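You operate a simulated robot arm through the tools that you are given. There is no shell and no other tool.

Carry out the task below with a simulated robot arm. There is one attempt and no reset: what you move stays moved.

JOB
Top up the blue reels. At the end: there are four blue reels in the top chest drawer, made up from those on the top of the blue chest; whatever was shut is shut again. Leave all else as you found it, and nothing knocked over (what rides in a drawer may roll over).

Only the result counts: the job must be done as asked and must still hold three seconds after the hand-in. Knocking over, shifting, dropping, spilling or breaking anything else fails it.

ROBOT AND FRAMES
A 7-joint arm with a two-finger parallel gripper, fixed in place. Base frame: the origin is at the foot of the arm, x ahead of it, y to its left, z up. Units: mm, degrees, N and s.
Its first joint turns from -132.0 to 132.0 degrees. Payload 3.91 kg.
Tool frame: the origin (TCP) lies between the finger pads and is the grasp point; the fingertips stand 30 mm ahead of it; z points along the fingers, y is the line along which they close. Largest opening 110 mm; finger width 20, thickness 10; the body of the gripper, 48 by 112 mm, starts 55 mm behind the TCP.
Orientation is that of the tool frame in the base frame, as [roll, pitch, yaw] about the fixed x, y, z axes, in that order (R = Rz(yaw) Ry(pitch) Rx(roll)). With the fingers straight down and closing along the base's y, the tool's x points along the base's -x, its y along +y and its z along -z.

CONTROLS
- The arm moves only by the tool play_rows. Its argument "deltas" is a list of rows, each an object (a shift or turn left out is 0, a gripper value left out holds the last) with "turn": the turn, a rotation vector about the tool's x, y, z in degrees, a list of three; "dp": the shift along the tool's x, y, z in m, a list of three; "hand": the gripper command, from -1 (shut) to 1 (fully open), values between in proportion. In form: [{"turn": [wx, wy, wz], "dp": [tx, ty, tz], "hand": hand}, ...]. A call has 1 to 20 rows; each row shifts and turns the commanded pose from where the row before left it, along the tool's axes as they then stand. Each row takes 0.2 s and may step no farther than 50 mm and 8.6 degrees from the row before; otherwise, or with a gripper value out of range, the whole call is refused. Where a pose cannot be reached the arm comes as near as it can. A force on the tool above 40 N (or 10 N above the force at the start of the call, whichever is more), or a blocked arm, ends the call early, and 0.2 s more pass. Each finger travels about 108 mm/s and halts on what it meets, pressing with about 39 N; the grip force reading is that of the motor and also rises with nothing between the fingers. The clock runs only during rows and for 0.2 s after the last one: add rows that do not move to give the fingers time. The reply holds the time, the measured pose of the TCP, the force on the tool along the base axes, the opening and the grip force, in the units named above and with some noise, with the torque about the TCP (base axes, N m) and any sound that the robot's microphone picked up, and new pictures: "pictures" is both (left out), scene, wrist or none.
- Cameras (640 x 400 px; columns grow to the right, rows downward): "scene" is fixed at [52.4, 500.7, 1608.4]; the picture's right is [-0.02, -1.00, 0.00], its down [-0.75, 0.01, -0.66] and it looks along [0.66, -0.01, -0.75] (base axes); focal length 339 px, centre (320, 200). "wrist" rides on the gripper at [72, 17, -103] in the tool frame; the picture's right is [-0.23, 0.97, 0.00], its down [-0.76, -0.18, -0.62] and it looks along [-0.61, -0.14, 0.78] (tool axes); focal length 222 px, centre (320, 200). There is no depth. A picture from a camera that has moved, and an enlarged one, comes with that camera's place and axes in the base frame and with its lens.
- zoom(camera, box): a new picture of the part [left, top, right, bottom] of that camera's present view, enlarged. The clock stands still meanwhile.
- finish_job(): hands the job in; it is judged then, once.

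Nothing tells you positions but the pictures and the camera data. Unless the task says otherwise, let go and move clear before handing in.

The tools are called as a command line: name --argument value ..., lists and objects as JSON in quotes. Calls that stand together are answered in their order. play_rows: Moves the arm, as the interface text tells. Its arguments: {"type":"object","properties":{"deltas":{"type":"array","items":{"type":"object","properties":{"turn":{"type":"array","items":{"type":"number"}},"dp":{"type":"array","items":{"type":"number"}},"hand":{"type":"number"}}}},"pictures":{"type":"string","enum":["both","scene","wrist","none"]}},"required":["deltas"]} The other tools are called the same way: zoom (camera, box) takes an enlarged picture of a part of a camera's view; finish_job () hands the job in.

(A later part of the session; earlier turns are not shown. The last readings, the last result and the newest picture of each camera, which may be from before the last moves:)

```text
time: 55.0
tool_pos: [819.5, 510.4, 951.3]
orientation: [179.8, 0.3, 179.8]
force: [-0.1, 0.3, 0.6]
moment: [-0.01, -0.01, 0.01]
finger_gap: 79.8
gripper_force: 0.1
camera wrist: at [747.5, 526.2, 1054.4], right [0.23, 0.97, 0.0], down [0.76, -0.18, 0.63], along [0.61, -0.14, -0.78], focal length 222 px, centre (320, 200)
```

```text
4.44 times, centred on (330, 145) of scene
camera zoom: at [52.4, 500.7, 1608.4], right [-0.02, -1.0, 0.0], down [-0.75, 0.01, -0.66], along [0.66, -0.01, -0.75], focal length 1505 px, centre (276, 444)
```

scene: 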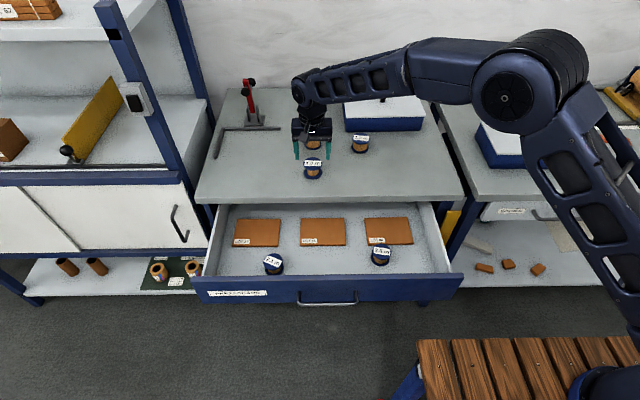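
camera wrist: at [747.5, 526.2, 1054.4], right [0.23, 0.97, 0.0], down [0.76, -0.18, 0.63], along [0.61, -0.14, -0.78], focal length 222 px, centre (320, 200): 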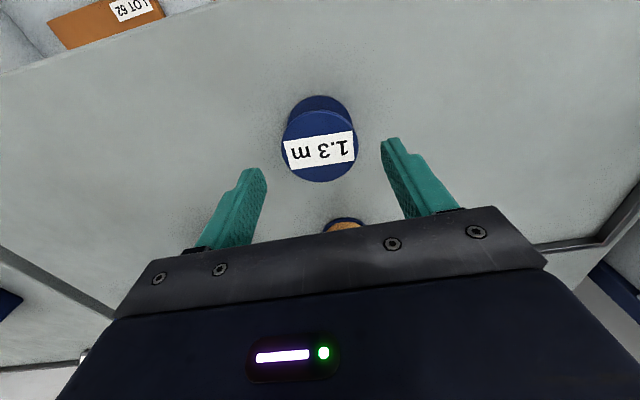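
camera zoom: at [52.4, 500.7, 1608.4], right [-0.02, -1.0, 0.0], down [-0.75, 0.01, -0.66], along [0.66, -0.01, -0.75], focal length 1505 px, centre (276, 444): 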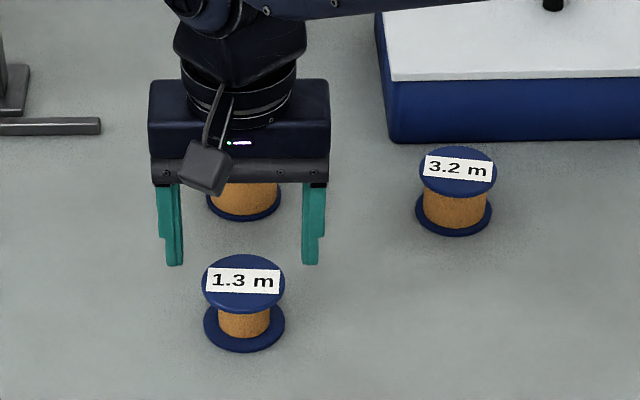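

The reel is offset about 2 mm in tool x and 1 mm in y. I'll correct that and descend most of the way, then recheck.

play_rows --deltas '[{"dp": [0.0017, 0.0009, 0.02]}, {"dp": [0, 0, 0.02]}, {"dp": [0, 0, 0.01]}, {"dp": [0, 0, 0.003]}, {}]' --pictures "wrist"

zoom --camera "wrist" --box '[180, 80, 460, 255]'

zoom --camera "scene" --box '[270, 100, 390, 190]'

```text
time: 56.2
tool_pos: [817.4, 511.8, 898.6]
orientation: [179.8, 0.4, 179.9]
force: [0.0, -0.7, 0.2]
moment: [0.02, 0.01, -0.01]
finger_gap: 79.9
gripper_force: 0.1
camera wrist: at [746.1, 527.1, 1000.6], right [0.23, 0.97, 0.0], down [0.76, -0.18, 0.63], along [0.61, -0.14, -0.78], focal length 222 px, centre (320, 200)
```

wrist: 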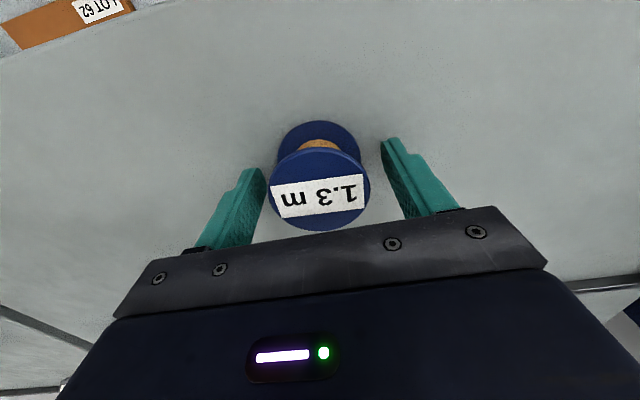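

```text
2.29 times, centred on (320, 168) of wrist
camera zoom: at [746.1, 527.1, 1000.6], right [0.23, 0.97, 0.0], down [0.76, -0.18, 0.63], along [0.61, -0.14, -0.78], focal length 508 px, centre (320, 274)
```

zoom: 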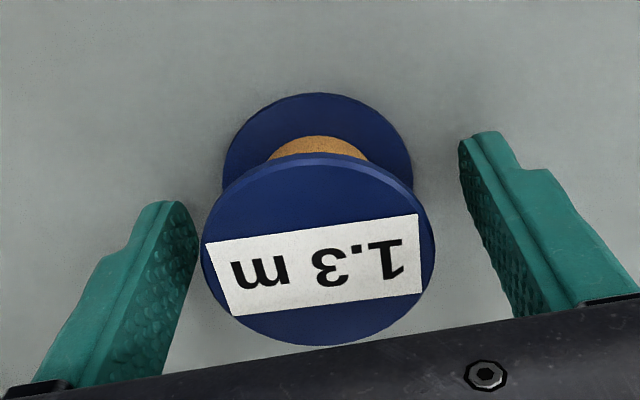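

```text
4.44 times, centred on (330, 145) of scene
camera zoom: at [52.4, 500.7, 1608.4], right [-0.02, -1.0, 0.0], down [-0.75, 0.01, -0.66], along [0.66, -0.01, -0.75], focal length 1505 px, centre (276, 444)
```

zoom: 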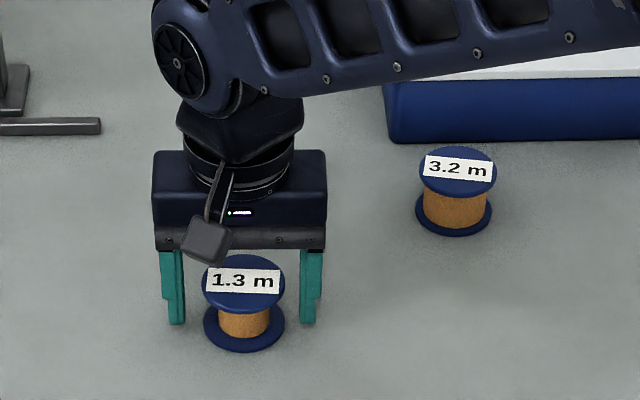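

I'll shift 2.3 mm in tool x, descend the last 6 mm, and grip gradually.

play_rows --deltas '[{"dp": [0.0023, 0.0006, 0.003]}, {"dp": [0, 0, 0.002]}, {}, {"hand": 0.07}, {}, {"hand": -1}, {}, {}, {}]' --pictures "wrist"

zoom --camera "wrist" --box '[180, 80, 460, 255]'

zoom --camera "scene" --box '[270, 100, 390, 190]'

```text
time: 58.2
tool_pos: [814.4, 510.5, 892.7]
orientation: [179.8, 0.4, 179.9]
force: [-0.2, -0.6, 0.2]
moment: [-0.04, -0.03, -0.02]
finger_gap: 56.6
gripper_force: 38.9
camera wrist: at [743.6, 527.0, 995.6], right [0.23, 0.97, 0.0], down [0.76, -0.18, 0.63], along [0.61, -0.14, -0.78], focal length 222 px, centre (320, 200)
```

wrist: 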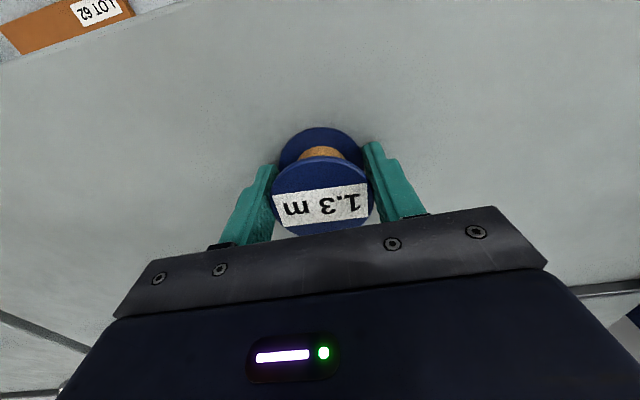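

```text
2.29 times, centred on (320, 168) of wrist
camera zoom: at [743.6, 527.0, 995.6], right [0.23, 0.97, 0.0], down [0.76, -0.18, 0.63], along [0.61, -0.14, -0.78], focal length 508 px, centre (320, 274)
```

zoom: 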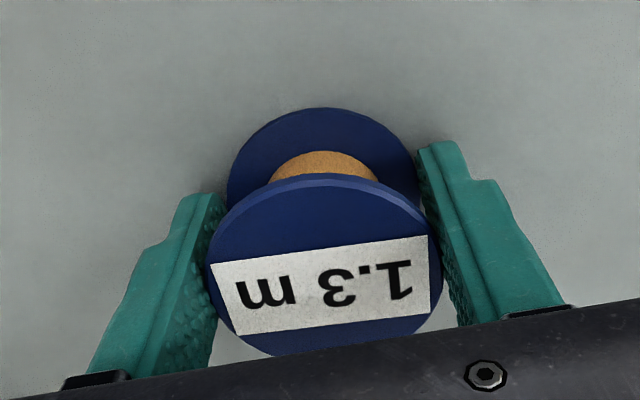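

```text
4.44 times, centred on (330, 145) of scene
camera zoom: at [52.4, 500.7, 1608.4], right [-0.02, -1.0, 0.0], down [-0.75, 0.01, -0.66], along [0.66, -0.01, -0.75], focal length 1505 px, centre (276, 444)
```

zoom: 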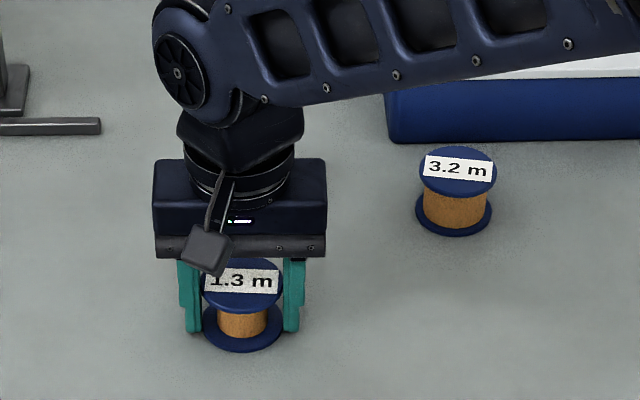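

The grip looks the same as the successful one, at 56.6 mm. I'll lift slowly.

play_rows --deltas '[{"dp": [0, 0, -0.001]}, {"dp": [0, 0, -0.002]}, {"dp": [0, 0, -0.003]}, {"dp": [0, 0, -0.004]}, {"dp": [0, 0, -0.004]}, {"dp": [0, 0, -0.006]}, {"dp": [0, 0, -0.008]}, {"dp": [0, 0, -0.01]}, {"dp": [0, 0, -0.01]}, {"dp": [0, 0, -0.008]}, {"dp": [0, 0, -0.004]}, {}]'

```text
time: 60.8
tool_pos: [815.5, 512.0, 951.9]
orientation: [179.9, 0.5, 179.9]
force: [-0.9, 0.3, -1.4]
moment: [-0.03, 0.02, -0.04]
finger_gap: 56.8
gripper_force: 38.3
camera wrist: at [743.7, 527.1, 1055.2], right [0.23, 0.97, 0.0], down [0.76, -0.18, 0.63], along [0.61, -0.14, -0.78], focal length 222 px, centre (320, 200)
```

scene: 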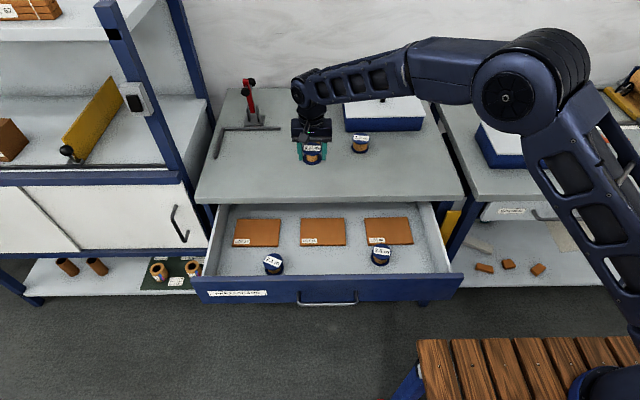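
wrist: 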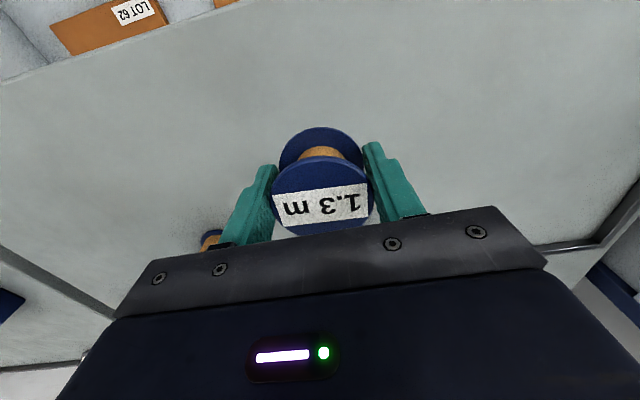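

It is held securely. I'll carry it to above (605, 500) over the drawer.

play_rows --deltas '[{"dp": [0.006, 0, 0]}, {"dp": [0.011, -0.001, 0]}, {"dp": [0.016, -0.001, 0]}, {"dp": [0.02, -0.001, 0]}, {"dp": [0.02, -0.001, 0]}, {"dp": [0.02, -0.001, 0]}, {"dp": [0.02, -0.001, 0]}, {"dp": [0.02, -0.001, 0]}, {"dp": [0.02, -0.001, 0]}, {"dp": [0.02, -0.001, 0]}, {"dp": [0.016, -0.001, 0]}, {"dp": [0.012, -0.001, 0]}, {"dp": [0.006, -0.001, 0]}, {"dp": [0.003, 0, 0]}, {}]'

```text
time: 64.0
tool_pos: [604.3, 499.2, 951.4]
orientation: [179.9, 0.4, 180.0]
force: [-0.4, 0.3, -1.1]
moment: [0.02, 0.01, 0.01]
finger_gap: 56.8
gripper_force: 39.1
camera wrist: at [533.0, 514.6, 1053.5], right [0.23, 0.97, 0.0], down [0.76, -0.18, 0.63], along [0.61, -0.14, -0.78], focal length 222 px, centre (320, 200)
```

scene: 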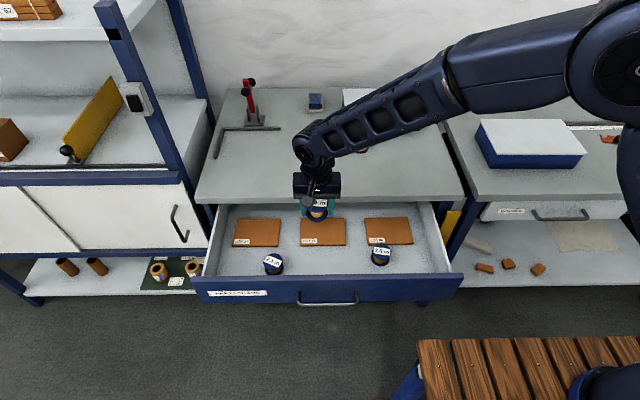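
wrist: 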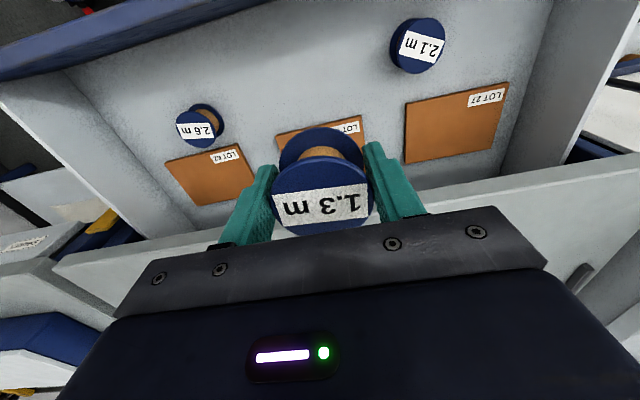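

The spot is clear of the 2.1 m reel (at about (583, 628)) and the boards. I'll lower it.

play_rows --deltas '[{"dp": [0, 0, 0.008]}, {"dp": [0, 0, 0.016]}, {"dp": [0, 0, 0.02]}, {"dp": [0, 0, 0.02]}, {"dp": [0, 0, 0.02]}, {"dp": [0, 0, 0.02]}, {"dp": [0, 0, 0.02]}, {"dp": [0, 0, 0.016]}, {"dp": [0, 0, 0.01]}, {}]'

```text
time: 66.2
tool_pos: [606.9, 498.2, 800.3]
orientation: [179.9, 0.3, 179.9]
force: [1.1, 0.7, -1.4]
moment: [-0.01, 0.0, 0.01]
finger_gap: 56.4
gripper_force: 38.8
camera wrist: at [534.7, 515.6, 903.0], right [0.23, 0.97, 0.0], down [0.76, -0.18, 0.63], along [0.61, -0.14, -0.78], focal length 222 px, centre (320, 200)
```

scene: 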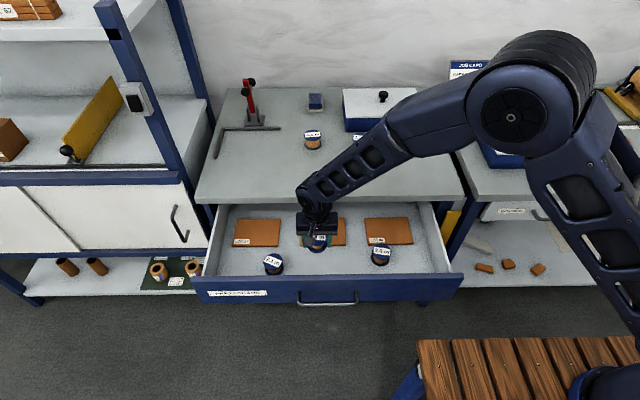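
wrist: 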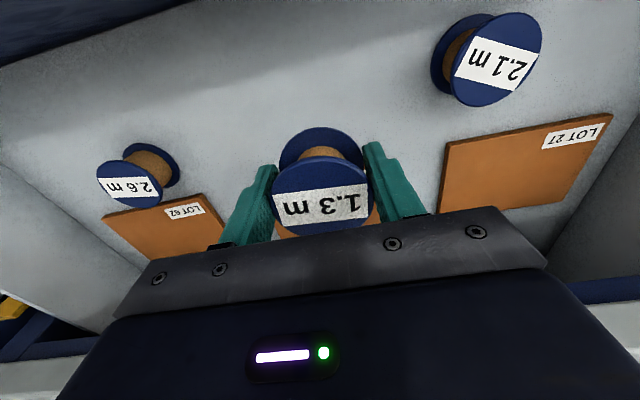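

play_rows --deltas '[{"dp": [0, 0, 0.01]}, {"dp": [0, 0, 0.015]}, {"dp": [0, 0, 0.02]}, {"dp": [0, 0, 0.015]}, {"dp": [0, 0, 0.01]}, {"dp": [0, 0, 0.006]}, {"dp": [0, 0, 0.004]}, {}]' --pictures "scene"

play_rows --deltas '[{"dp": [0, 0, 0.003]}, {}]' --pictures "none"

play_rows --deltas '[{"dp": [0, 0, 0.003]}, {}]' --pictures "none"

```text
time: 68.0
tool_pos: [606.2, 499.4, 720.2]
orientation: [179.9, 0.4, 180.0]
force: [-0.7, 0.4, -0.5]
moment: [0.0, -0.03, 0.03]
finger_gap: 56.7
gripper_force: 38.8
```

scene: 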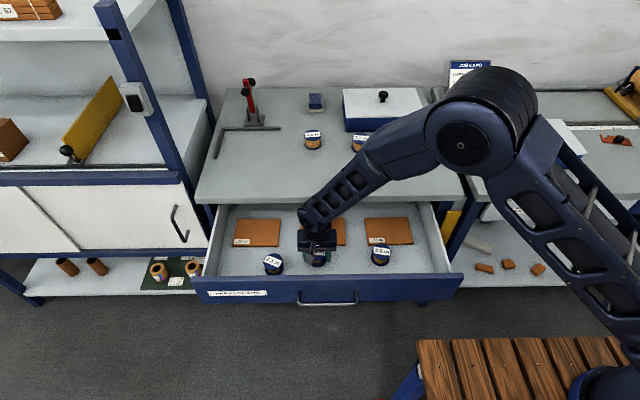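

```text
time: 68.6
tool_pos: [605.6, 501.5, 716.0]
orientation: [-180.0, 0.4, -180.0]
force: [0.2, -0.5, -0.5]
moment: [0.01, 0.03, 0.0]
finger_gap: 56.9
gripper_force: 39.4
```

```text
time: 69.2
tool_pos: [606.5, 499.3, 713.6]
orientation: [180.0, 0.5, 179.9]
force: [0.6, -0.4, -1.3]
moment: [-0.04, 0.02, -0.06]
finger_gap: 56.8
gripper_force: 38.8
```

play_rows --deltas '[{"dp": [0, 0, 0.002]}, {}]' --pictures "none"

play_rows --deltas '[{"dp": [0, 0, 0.001]}, {}]' --pictures "none"

```text
time: 69.8
tool_pos: [607.2, 500.5, 711.7]
orientation: [179.8, 0.5, 180.0]
force: [0.4, 0.5, -0.2]
moment: [0.02, -0.04, -0.01]
finger_gap: 56.7
gripper_force: 39.0
```

```text
time: 70.4
tool_pos: [606.1, 499.0, 710.9]
orientation: [179.8, 0.3, 179.9]
force: [-0.8, 1.0, -1.2]
moment: [-0.01, 0.0, 0.04]
finger_gap: 56.8
gripper_force: 39.0
```

play_rows --deltas '[{"dp": [0, 0, 0.001]}, {}]' --pictures "none"

zoom --camera "wrist" --box '[180, 60, 460, 255]'

```text
time: 71.0
tool_pos: [605.7, 500.1, 711.9]
orientation: [179.8, 0.4, 179.9]
force: [0.6, 0.3, 0.5]
moment: [-0.02, -0.03, -0.01]
finger_gap: 56.7
gripper_force: 39.1
```

```text
2.05 times, centred on (320, 158) of wrist
camera zoom: at [534.6, 515.6, 813.7], right [0.23, 0.97, 0.0], down [0.76, -0.18, 0.63], along [0.61, -0.14, -0.78], focal length 456 px, centre (320, 287)
```

zoom: 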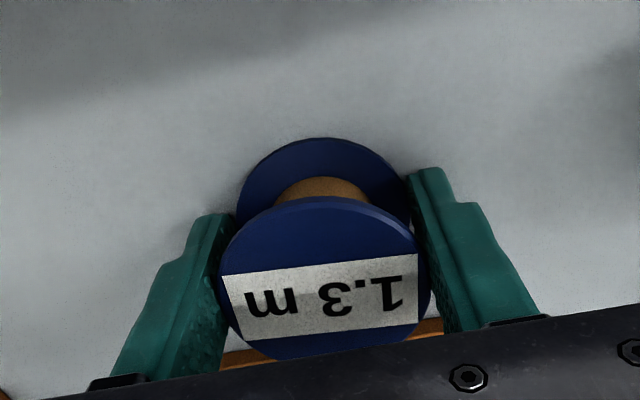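

play_rows --deltas '[{"dp": [0, 0, 0.001]}, {}]' --pictures "none"

play_rows --deltas '[{"dp": [0, 0, 0.001]}, {}]' --pictures "none"

```text
time: 71.6
tool_pos: [606.6, 499.7, 709.8]
orientation: [179.9, 0.5, 179.8]
force: [0.0, -4.1, 14.3]
moment: [-0.3, 0.01, 0.06]
finger_gap: 56.8
gripper_force: 38.7
```

```text
time: 72.2
tool_pos: [606.5, 500.8, 711.2]
orientation: [179.7, 0.4, 179.9]
force: [-0.4, -0.4, 30.2]
moment: [-0.26, -0.04, 0.04]
finger_gap: 56.5
gripper_force: 38.9
```

It is on the floor now. I'll ease up 1 mm, release, and rise.

play_rows --deltas '[{"dp": [0, 0, -0.0015]}, {"hand": 0.3}, {}, {"dp": [0, 0, -0.01]}, {"dp": [0, 0, -0.03]}, {"dp": [0, 0, -0.04]}, {"dp": [0, 0, -0.05]}, {"dp": [0, 0, -0.05]}, {"dp": [0, 0, -0.05]}, {"dp": [0, 0, -0.045]}, {}]'

zoom --camera "scene" --box '[190, 170, 470, 310]'

```text
time: 74.6
tool_pos: [603.2, 501.4, 986.5]
orientation: [179.9, 0.4, 179.9]
force: [0.1, -0.8, -1.0]
moment: [-0.01, -0.04, 0.01]
finger_gap: 71.4
gripper_force: 0.1
camera wrist: at [532.0, 516.8, 1089.0], right [0.23, 0.97, 0.0], down [0.76, -0.18, 0.63], along [0.61, -0.14, -0.78], focal length 222 px, centre (320, 200)
```

scene: 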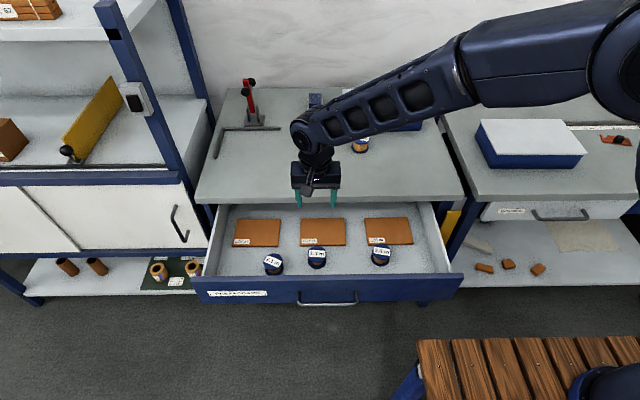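
wrist: 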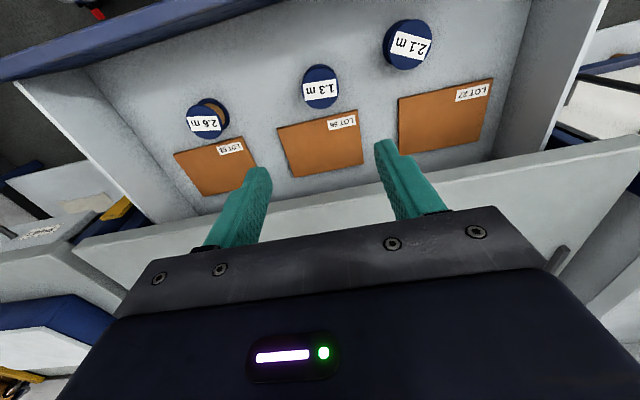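

```text
2.29 times, centred on (330, 240) of scene
camera zoom: at [52.4, 500.7, 1608.4], right [-0.02, -1.0, 0.0], down [-0.75, 0.01, -0.66], along [0.66, -0.01, -0.75], focal length 774 px, centre (297, 109)
```

zoom: 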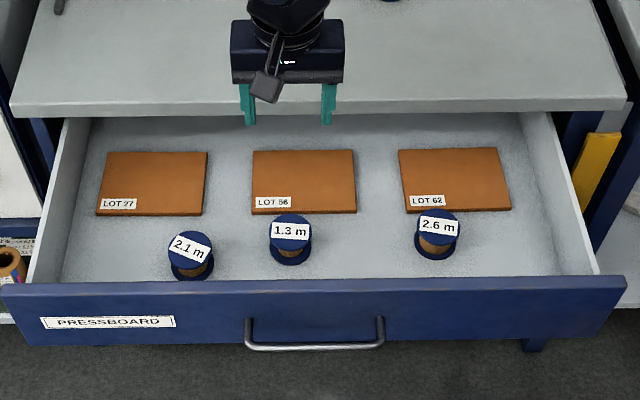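

Three reels are now in the drawer. The last one to move is 3.2 m, at about (940, 350). It's near the edge of the arm's reach, so I'll approach high and see whether the pose is attainable.

play_rows --deltas '[{"dp": [-0.015, -0.007, 0], "hand": 0.45}, {"dp": [-0.03, -0.014, 0]}, {"dp": [-0.035, -0.016, 0]}, {"dp": [-0.035, -0.016, 0]}, {"dp": [-0.035, -0.016, 0]}, {"dp": [-0.035, -0.016, 0]}, {"dp": [-0.035, -0.016, 0]}, {"dp": [-0.035, -0.016, 0]}, {"dp": [-0.035, -0.016, 0.005]}, {"dp": [-0.025, -0.012, 0.01]}, {"dp": [-0.015, -0.006, 0.01]}, {}]'

zoom --camera "wrist" --box '[180, 80, 460, 255]'

zoom --camera "scene" --box '[300, 80, 440, 190]'

```text
time: 77.2
tool_pos: [934.8, 347.1, 962.8]
orientation: [179.9, 0.4, 179.8]
force: [0.4, 0.3, -0.3]
moment: [0.0, -0.03, 0.02]
finger_gap: 79.9
gripper_force: 0.1
camera wrist: at [864.0, 362.8, 1065.1], right [0.23, 0.97, 0.0], down [0.76, -0.18, 0.63], along [0.61, -0.14, -0.78], focal length 222 px, centre (320, 200)
```

scene: 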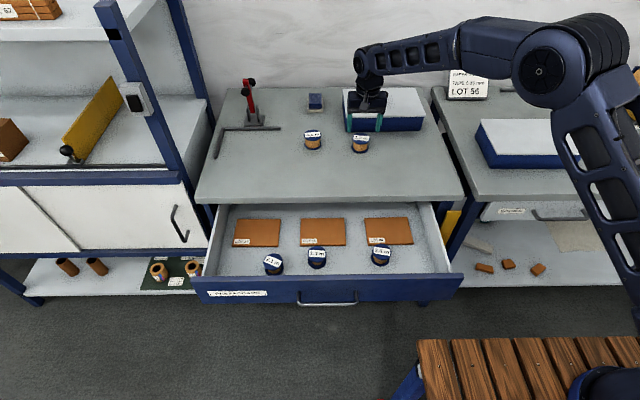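
wrist: 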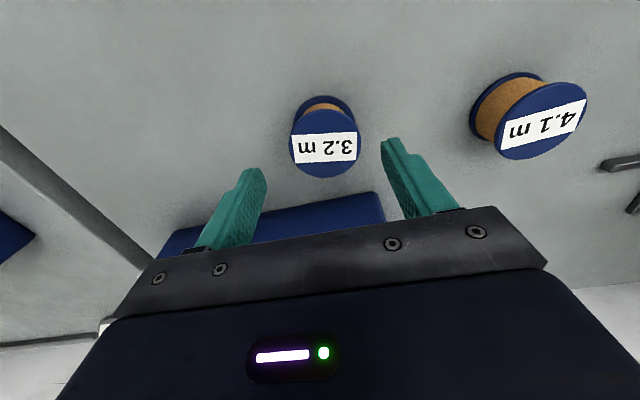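

```text
2.29 times, centred on (320, 168) of wrist
camera zoom: at [864.0, 362.8, 1065.1], right [0.23, 0.97, 0.0], down [0.76, -0.18, 0.63], along [0.61, -0.14, -0.78], focal length 508 px, centre (320, 274)
```

zoom: 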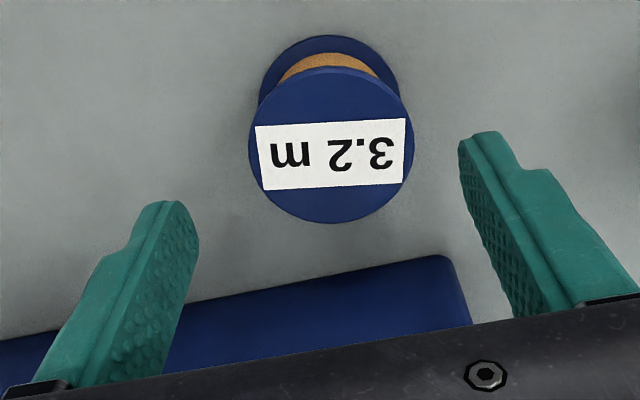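

```text
3.64 times, centred on (370, 135) of scene
camera zoom: at [52.4, 500.7, 1608.4], right [-0.02, -1.0, 0.0], down [-0.75, 0.01, -0.66], along [0.66, -0.01, -0.75], focal length 1232 px, centre (138, 436)
```

zoom: 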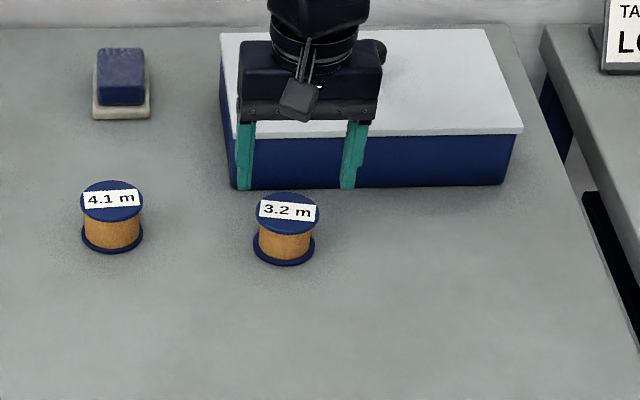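

The pose is reachable. The 3.2 m reel is offset about −1 mm in x and +4 mm in y, and the box behind starts near x≈1030, so there is room. I'll correct and descend.

play_rows --deltas '[{"dp": [-0.0005, 0.0042, 0.015]}, {"dp": [0, 0, 0.02]}, {"dp": [0, 0, 0.015]}, {"dp": [0, 0, 0.01]}, {"dp": [0, 0, 0.003]}, {}]'

zoom --camera "wrist" --box '[180, 80, 460, 255]'

zoom --camera "scene" --box '[300, 80, 440, 190]'

```text
time: 78.6
tool_pos: [933.8, 350.9, 899.4]
orientation: [179.9, 0.5, 179.9]
force: [0.3, 0.5, 0.2]
moment: [-0.03, 0.0, -0.02]
finger_gap: 79.8
gripper_force: 0.0
camera wrist: at [863.0, 367.1, 1002.0], right [0.23, 0.97, 0.0], down [0.76, -0.18, 0.63], along [0.61, -0.14, -0.78], focal length 222 px, centre (320, 200)
```

scene: 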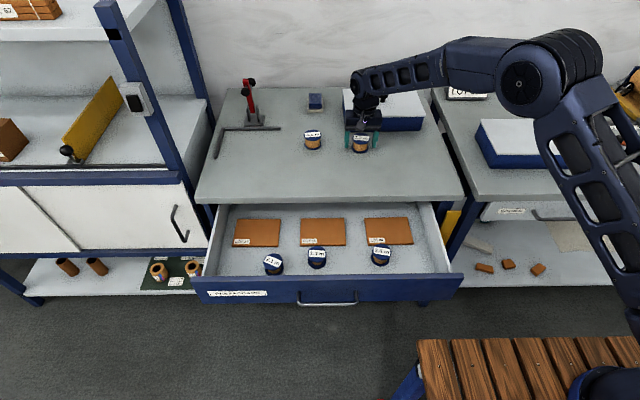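
wrist: 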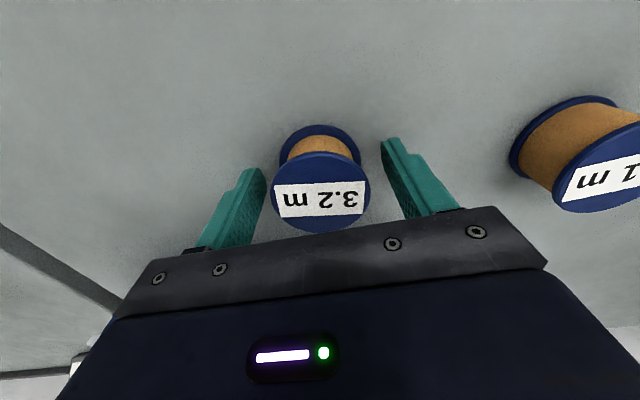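

```text
2.29 times, centred on (320, 168) of wrist
camera zoom: at [863.0, 367.1, 1002.0], right [0.23, 0.97, 0.0], down [0.76, -0.18, 0.63], along [0.61, -0.14, -0.78], focal length 508 px, centre (320, 274)
```

zoom: 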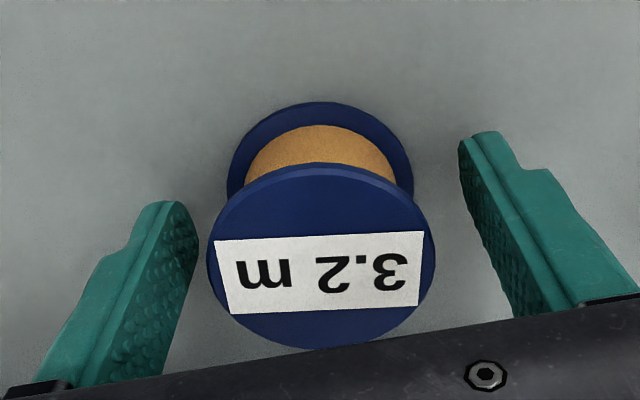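

```text
3.64 times, centred on (370, 135) of scene
camera zoom: at [52.4, 500.7, 1608.4], right [-0.02, -1.0, 0.0], down [-0.75, 0.01, -0.66], along [0.66, -0.01, -0.75], focal length 1232 px, centre (138, 436)
```

zoom: 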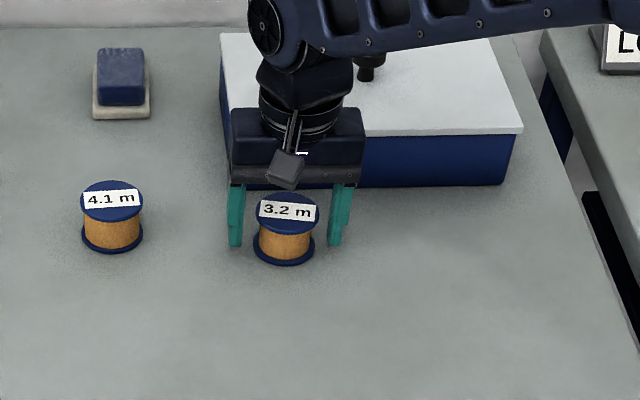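

Alignment is within 1 mm. I'll make a small correction, do the last 6 mm down, and grip gradually.

play_rows --deltas '[{"dp": [-0.0008, 0.0006, 0.004]}, {"dp": [0, 0, 0.0025]}, {}, {"hand": 0.07}, {}, {"hand": -1}, {}, {}, {}]' --pictures "wrist"

zoom --camera "wrist" --box '[180, 80, 460, 255]'

zoom --camera "scene" --box '[300, 80, 440, 190]'

```text
time: 80.6
tool_pos: [934.8, 352.4, 893.0]
orientation: [179.9, 0.3, 179.9]
force: [-0.3, -0.2, -0.5]
moment: [-0.05, 0.0, -0.06]
finger_gap: 56.3
gripper_force: 38.4
camera wrist: at [864.1, 367.8, 996.1], right [0.23, 0.97, 0.0], down [0.76, -0.18, 0.63], along [0.61, -0.14, -0.78], focal length 222 px, centre (320, 200)
```

wrist: 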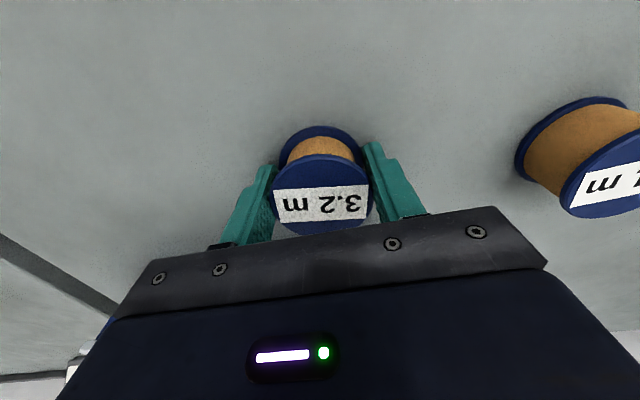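

```text
2.29 times, centred on (320, 168) of wrist
camera zoom: at [864.1, 367.8, 996.1], right [0.23, 0.97, 0.0], down [0.76, -0.18, 0.63], along [0.61, -0.14, -0.78], focal length 508 px, centre (320, 274)
```

zoom: 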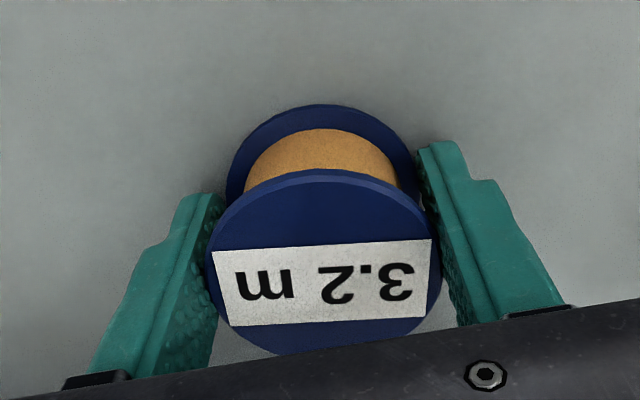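

```text
3.64 times, centred on (370, 135) of scene
camera zoom: at [52.4, 500.7, 1608.4], right [-0.02, -1.0, 0.0], down [-0.75, 0.01, -0.66], along [0.66, -0.01, -0.75], focal length 1232 px, centre (138, 436)
```

zoom: 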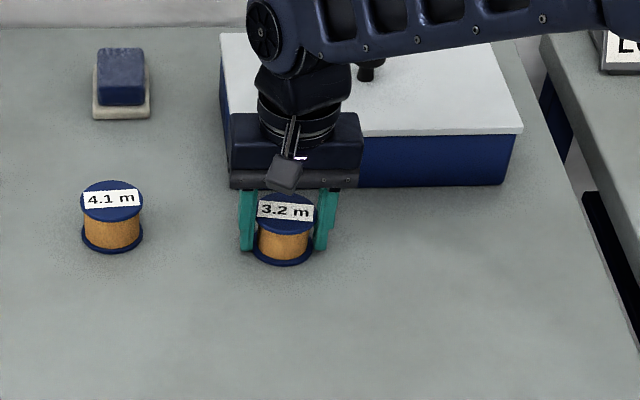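

This grip closely matches the two successful ones. I'll lift slowly.

play_rows --deltas '[{"dp": [0, 0, -0.001]}, {"dp": [0, 0, -0.002]}, {"dp": [0, 0, -0.003]}, {"dp": [0, 0, -0.004]}, {"dp": [0, 0, -0.004]}, {"dp": [0, 0, -0.006]}, {"dp": [0, 0, -0.008]}, {"dp": [0, 0, -0.01]}, {"dp": [0, 0, -0.01]}, {"dp": [0, 0, -0.008]}, {"dp": [0, 0, -0.004]}, {}]'

```text
time: 83.2
tool_pos: [935.0, 352.7, 953.7]
orientation: [179.9, 0.5, 179.9]
force: [0.6, -0.1, -0.9]
moment: [-0.01, 0.03, 0.03]
finger_gap: 56.7
gripper_force: 38.9
camera wrist: at [863.0, 368.2, 1056.9], right [0.23, 0.97, 0.0], down [0.76, -0.18, 0.63], along [0.61, -0.14, -0.78], focal length 222 px, centre (320, 200)
```

scene: 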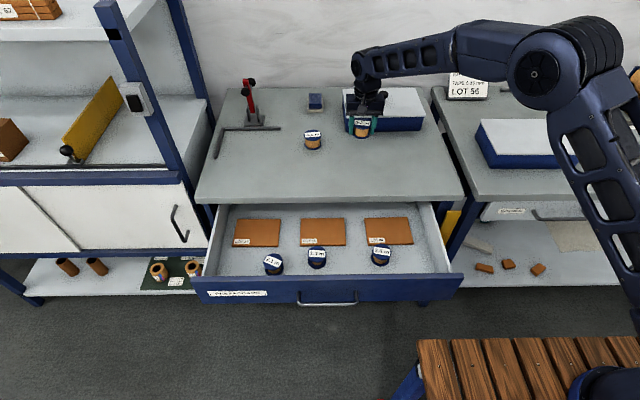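
wrist: 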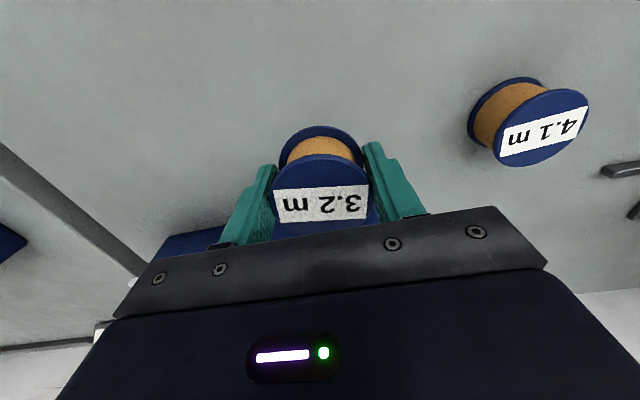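

The 3.2 m reel is held. I'll carry it smoothly to above (605, 400).

play_rows --deltas '[{"dp": [0.006, 0.0009, 0]}, {"dp": [0.012, 0.0017, 0]}, {"dp": [0.018, 0.0026, 0]}, {"dp": [0.02, 0.0029, 0]}, {"dp": [0.02, 0.0029, 0]}, {"dp": [0.02, 0.0029, 0]}, {"dp": [0.02, 0.0029, 0]}, {"dp": [0.02, 0.0029, 0]}, {"dp": [0.02, 0.0029, 0]}, {"dp": [0.02, 0.0029, 0]}, {"dp": [0.02, 0.0029, 0]}, {"dp": [0.02, 0.0029, 0]}, {"dp": [0.02, 0.0029, 0]}, {"dp": [0.02, 0.0029, 0]}, {"dp": [0.02, 0.0029, 0]}, {"dp": [0.02, 0.0029, 0]}, {"dp": [0.016, 0.0023, 0]}, {"dp": [0.011, 0.0015, 0]}, {"dp": [0.005, 0.0007, 0]}, {"dp": [0.002, 0, 0]}]'

```text
time: 87.4
tool_pos: [606.2, 400.8, 950.7]
orientation: [179.8, 0.4, 179.8]
force: [-0.6, -0.1, 0.2]
moment: [0.0, -0.02, 0.0]
finger_gap: 56.7
gripper_force: 39.4
camera wrist: at [534.4, 416.3, 1053.8], right [0.23, 0.97, 0.0], down [0.76, -0.18, 0.63], along [0.61, -0.14, -0.78], focal length 222 px, centre (320, 200)
```

scene: 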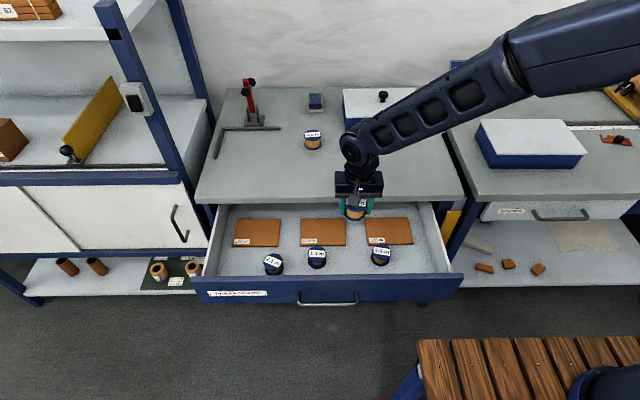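
wrist: 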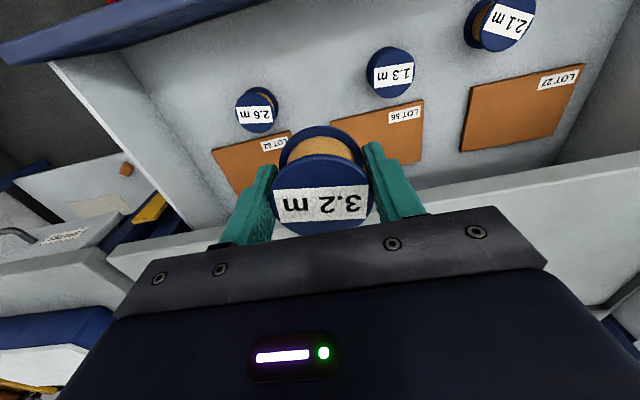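

The gap between the 2.6 m and 1.3 m reels centres on about y=397, with ample finger room. I'll trim y slightly and lower.

play_rows --deltas '[{"dp": [0, -0.002, 0.008]}, {"dp": [0, -0.0015, 0.016]}, {"dp": [0, 0, 0.02]}, {"dp": [0, 0, 0.02]}, {"dp": [0, 0, 0.02]}, {"dp": [0, 0, 0.02]}, {"dp": [0, 0, 0.02]}, {"dp": [0, 0, 0.016]}, {"dp": [0, 0, 0.01]}, {}]'

```text
time: 89.6
tool_pos: [607.0, 397.1, 800.0]
orientation: [179.9, 0.4, 180.0]
force: [0.2, 0.3, 0.2]
moment: [-0.01, -0.03, 0.01]
finger_gap: 56.5
gripper_force: 39.1
camera wrist: at [535.2, 413.2, 903.5], right [0.23, 0.97, 0.0], down [0.76, -0.18, 0.63], along [0.61, -0.14, -0.78], focal length 222 px, centre (320, 200)
```

scene: 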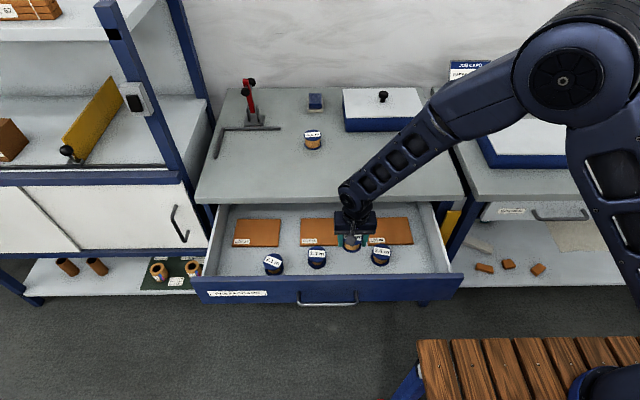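
wrist: 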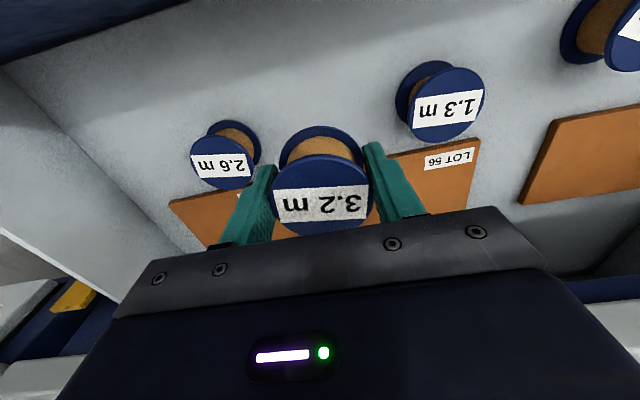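

play_rows --deltas '[{"dp": [0, 0, 0.01]}, {"dp": [0, 0, 0.015]}, {"dp": [0, 0, 0.02]}, {"dp": [0, 0, 0.015]}, {"dp": [0, 0, 0.01]}, {"dp": [0, 0, 0.006]}, {"dp": [0, 0, 0.004]}, {}]' --pictures "both"

play_rows --deltas '[{"dp": [0, 0, 0.003]}, {"dp": [0, 0, 0.003]}, {"dp": [0, 0, 0.002]}, {}]' --pictures "none"

play_rows --deltas '[{"dp": [0, 0, 0.0015]}, {}]' --pictures "none"

```text
time: 91.4
tool_pos: [607.5, 397.2, 721.0]
orientation: [179.9, 0.4, 179.8]
force: [0.1, 0.0, -0.5]
moment: [-0.03, -0.03, 0.03]
finger_gap: 56.7
gripper_force: 38.9
camera wrist: at [535.5, 414.1, 823.9], right [0.23, 0.97, 0.0], down [0.76, -0.18, 0.63], along [0.61, -0.14, -0.78], focal length 222 px, centre (320, 200)
```

scene: 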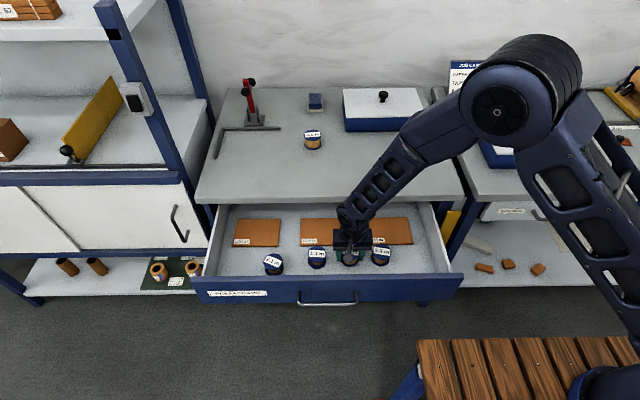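
wrist: 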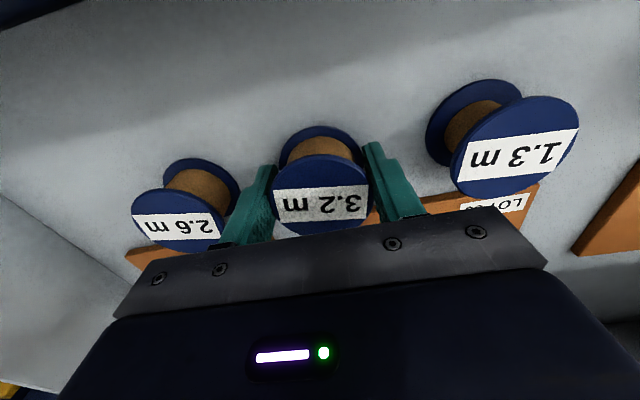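

```text
time: 92.4
tool_pos: [607.4, 397.5, 712.9]
orientation: [179.9, 0.4, 180.0]
force: [0.8, 0.1, -0.1]
moment: [0.02, 0.01, -0.01]
finger_gap: 56.5
gripper_force: 38.9
```

```text
time: 93.0
tool_pos: [608.1, 396.4, 710.8]
orientation: [179.9, 0.4, 179.9]
force: [0.4, -0.2, -0.6]
moment: [0.01, 0.01, 0.01]
finger_gap: 56.9
gripper_force: 39.2
```

play_rows --deltas '[{"dp": [0, 0, 0.001]}, {}]' --pictures "none"

play_rows --deltas '[{"dp": [0, 0, 0.0007]}, {}]' --pictures "none"

```text
time: 93.6
tool_pos: [607.3, 398.0, 710.9]
orientation: [179.9, 0.4, 179.9]
force: [-1.9, -1.0, 8.1]
moment: [-0.18, 0.03, -0.04]
finger_gap: 56.7
gripper_force: 39.0
```

```text
time: 94.2
tool_pos: [607.6, 397.8, 710.2]
orientation: [179.7, 0.6, 179.9]
force: [-0.2, -1.2, 26.4]
moment: [-0.23, 0.06, -0.01]
finger_gap: 56.7
gripper_force: 38.8
```

It is seated on the drawer floor. I'll ease up, release, and rise straight up.

play_rows --deltas '[{"dp": [0, 0, -0.0013]}, {"hand": 0.3}, {}, {"dp": [0, 0, -0.01]}, {"dp": [0, 0, -0.03]}, {"dp": [0, 0, -0.04]}, {"dp": [0, 0, -0.05]}, {"dp": [0, 0, -0.05]}, {"dp": [0, 0, -0.05]}, {"dp": [0, 0, -0.045]}, {}]'

zoom --camera "scene" --box '[190, 170, 470, 310]'

```text
time: 96.6
tool_pos: [604.2, 396.7, 986.7]
orientation: [179.8, 0.4, 179.9]
force: [-0.6, -0.4, -0.2]
moment: [0.01, 0.02, 0.0]
finger_gap: 71.2
gripper_force: 0.1
camera wrist: at [533.7, 413.1, 1089.7], right [0.23, 0.97, 0.0], down [0.76, -0.18, 0.63], along [0.61, -0.14, -0.78], focal length 222 px, centre (320, 200)
```

scene: 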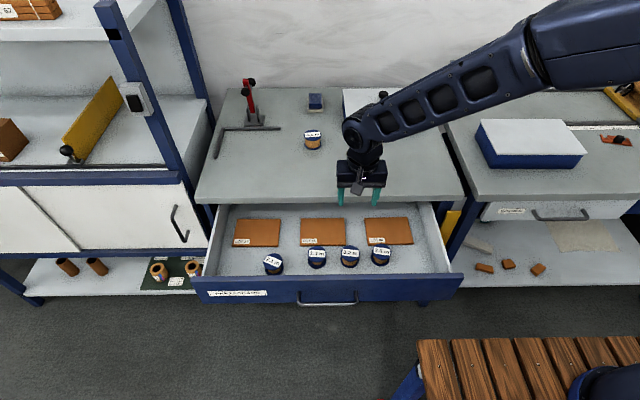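
wrist: 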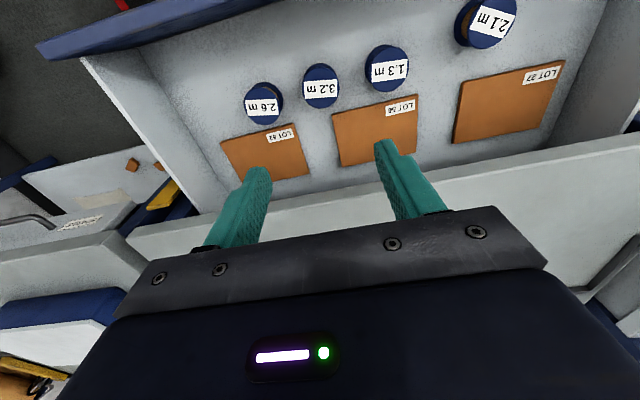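

```text
2.29 times, centred on (330, 240) of scene
camera zoom: at [52.4, 500.7, 1608.4], right [-0.02, -1.0, 0.0], down [-0.75, 0.01, -0.66], along [0.66, -0.01, -0.75], focal length 774 px, centre (297, 109)
```

zoom: 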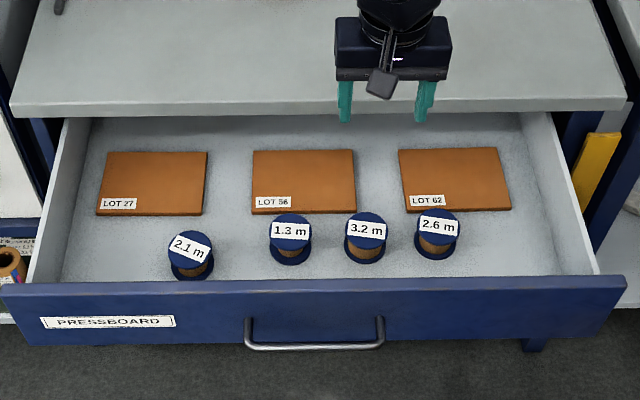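

All four reels stand in the drawer: 2.1, 1.3, 3.2 and 2.6 m. Only the 4.1 m reel is left on top. Now I'll go around to the front to grip the handle and push the drawer shut gently.

play_rows --deltas '[{"dp": [0.02, 0.007, 0]}, {"dp": [0.035, 0.012, 0]}, {"dp": [0.04, 0.014, 0]}, {"dp": [0.04, 0.014, 0]}, {"dp": [0.04, 0.014, 0.005]}, {"dp": [0.03, 0.01, 0.007]}, {"dp": [0.014, 0.005, 0.005]}, {"turn": [0, 0, 8.5], "hand": -0.42}, {"turn": [0, 0, 8.5]}, {"turn": [0, 0, 8.5]}, {"turn": [0, 0, 8.5]}, {"turn": [0, 0, 8.5]}, {"turn": [0, 0, 8.5]}, {"turn": [0, 0, 8.5]}, {"turn": [0, 0, 8.5]}, {"turn": [0, 0, 8.5]}, {"turn": [0, 0, 8.5]}, {"turn": [0, 0, 5]}, {}]'

```text
time: 100.6
tool_pos: [386.3, 474.4, 967.1]
orientation: [179.5, -0.1, 89.8]
force: [0.1, -1.0, 0.3]
moment: [0.01, 0.0, -0.03]
finger_gap: 32.1
gripper_force: 0.0
camera wrist: at [404.2, 544.8, 1071.1], right [0.97, -0.23, 0.01], down [-0.18, -0.76, 0.62], along [-0.14, -0.6, -0.78], focal length 222 px, centre (320, 200)
```

scene: 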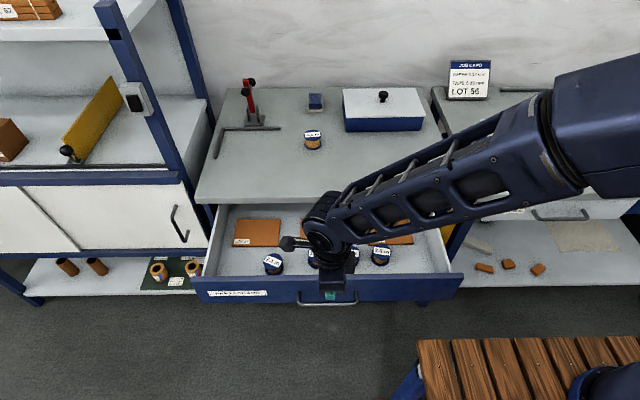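
wrist: 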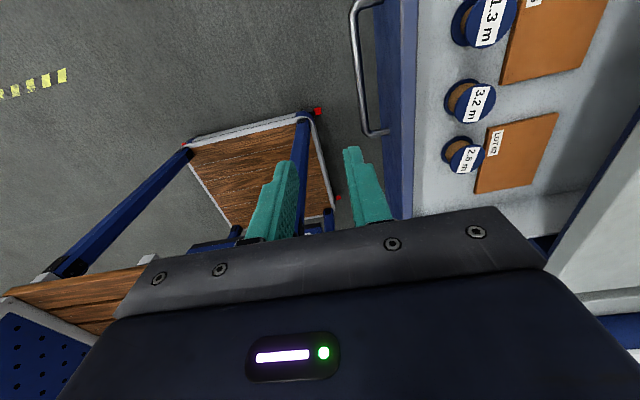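

play_rows --deltas '[{"dp": [0, -0.005, 0.045]}, {"dp": [0, -0.005, 0.045]}, {"turn": [-8, 0, 0]}, {"turn": [-8, 0, 0]}, {"turn": [-8, 0, 0]}, {"turn": [-8, 0, 0]}, {"turn": [-8, 0, 0]}, {"dp": [-0.0005, -0.02, 0.0238]}, {"dp": [-0.0005, -0.02, 0.0238]}, {}]'

zoom --camera "wrist" --box '[220, 0, 440, 230]'

```text
time: 102.8
tool_pos: [376.8, 474.1, 813.8]
orientation: [139.6, -0.1, 90.0]
force: [0.2, 0.1, 0.8]
moment: [0.02, 0.03, -0.04]
finger_gap: 32.1
gripper_force: 0.1
camera wrist: at [324.7, 544.2, 904.0], right [0.74, -0.23, 0.63], down [-0.54, -0.76, 0.36], along [0.4, -0.61, -0.69], focal length 222 px, centre (320, 200)
```

scene: 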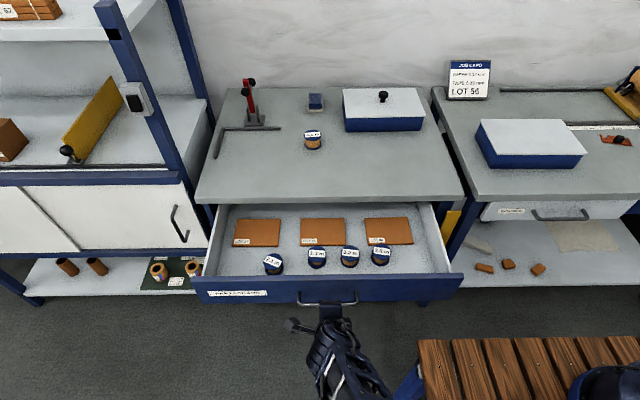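
wrist: 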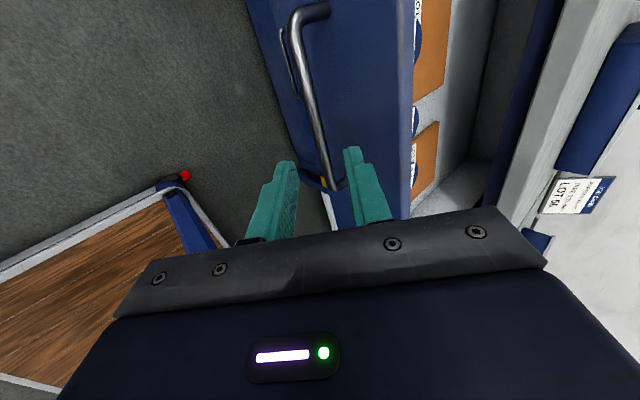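

```text
1.74 times, centred on (330, 115) of wrist
camera zoom: at [324.7, 544.2, 904.0], right [0.74, -0.23, 0.63], down [-0.54, -0.76, 0.36], along [0.4, -0.61, -0.69], focal length 386 px, centre (303, 348)
```

zoom: 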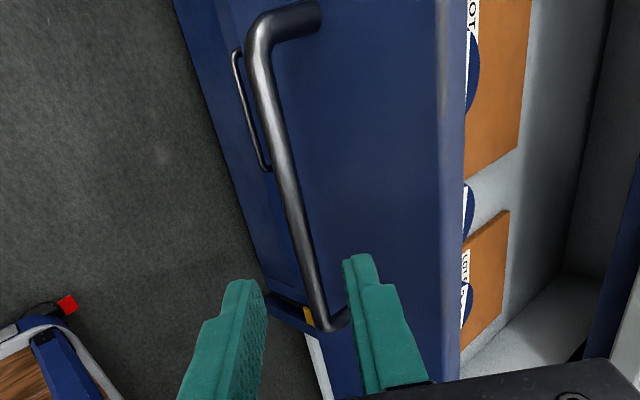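

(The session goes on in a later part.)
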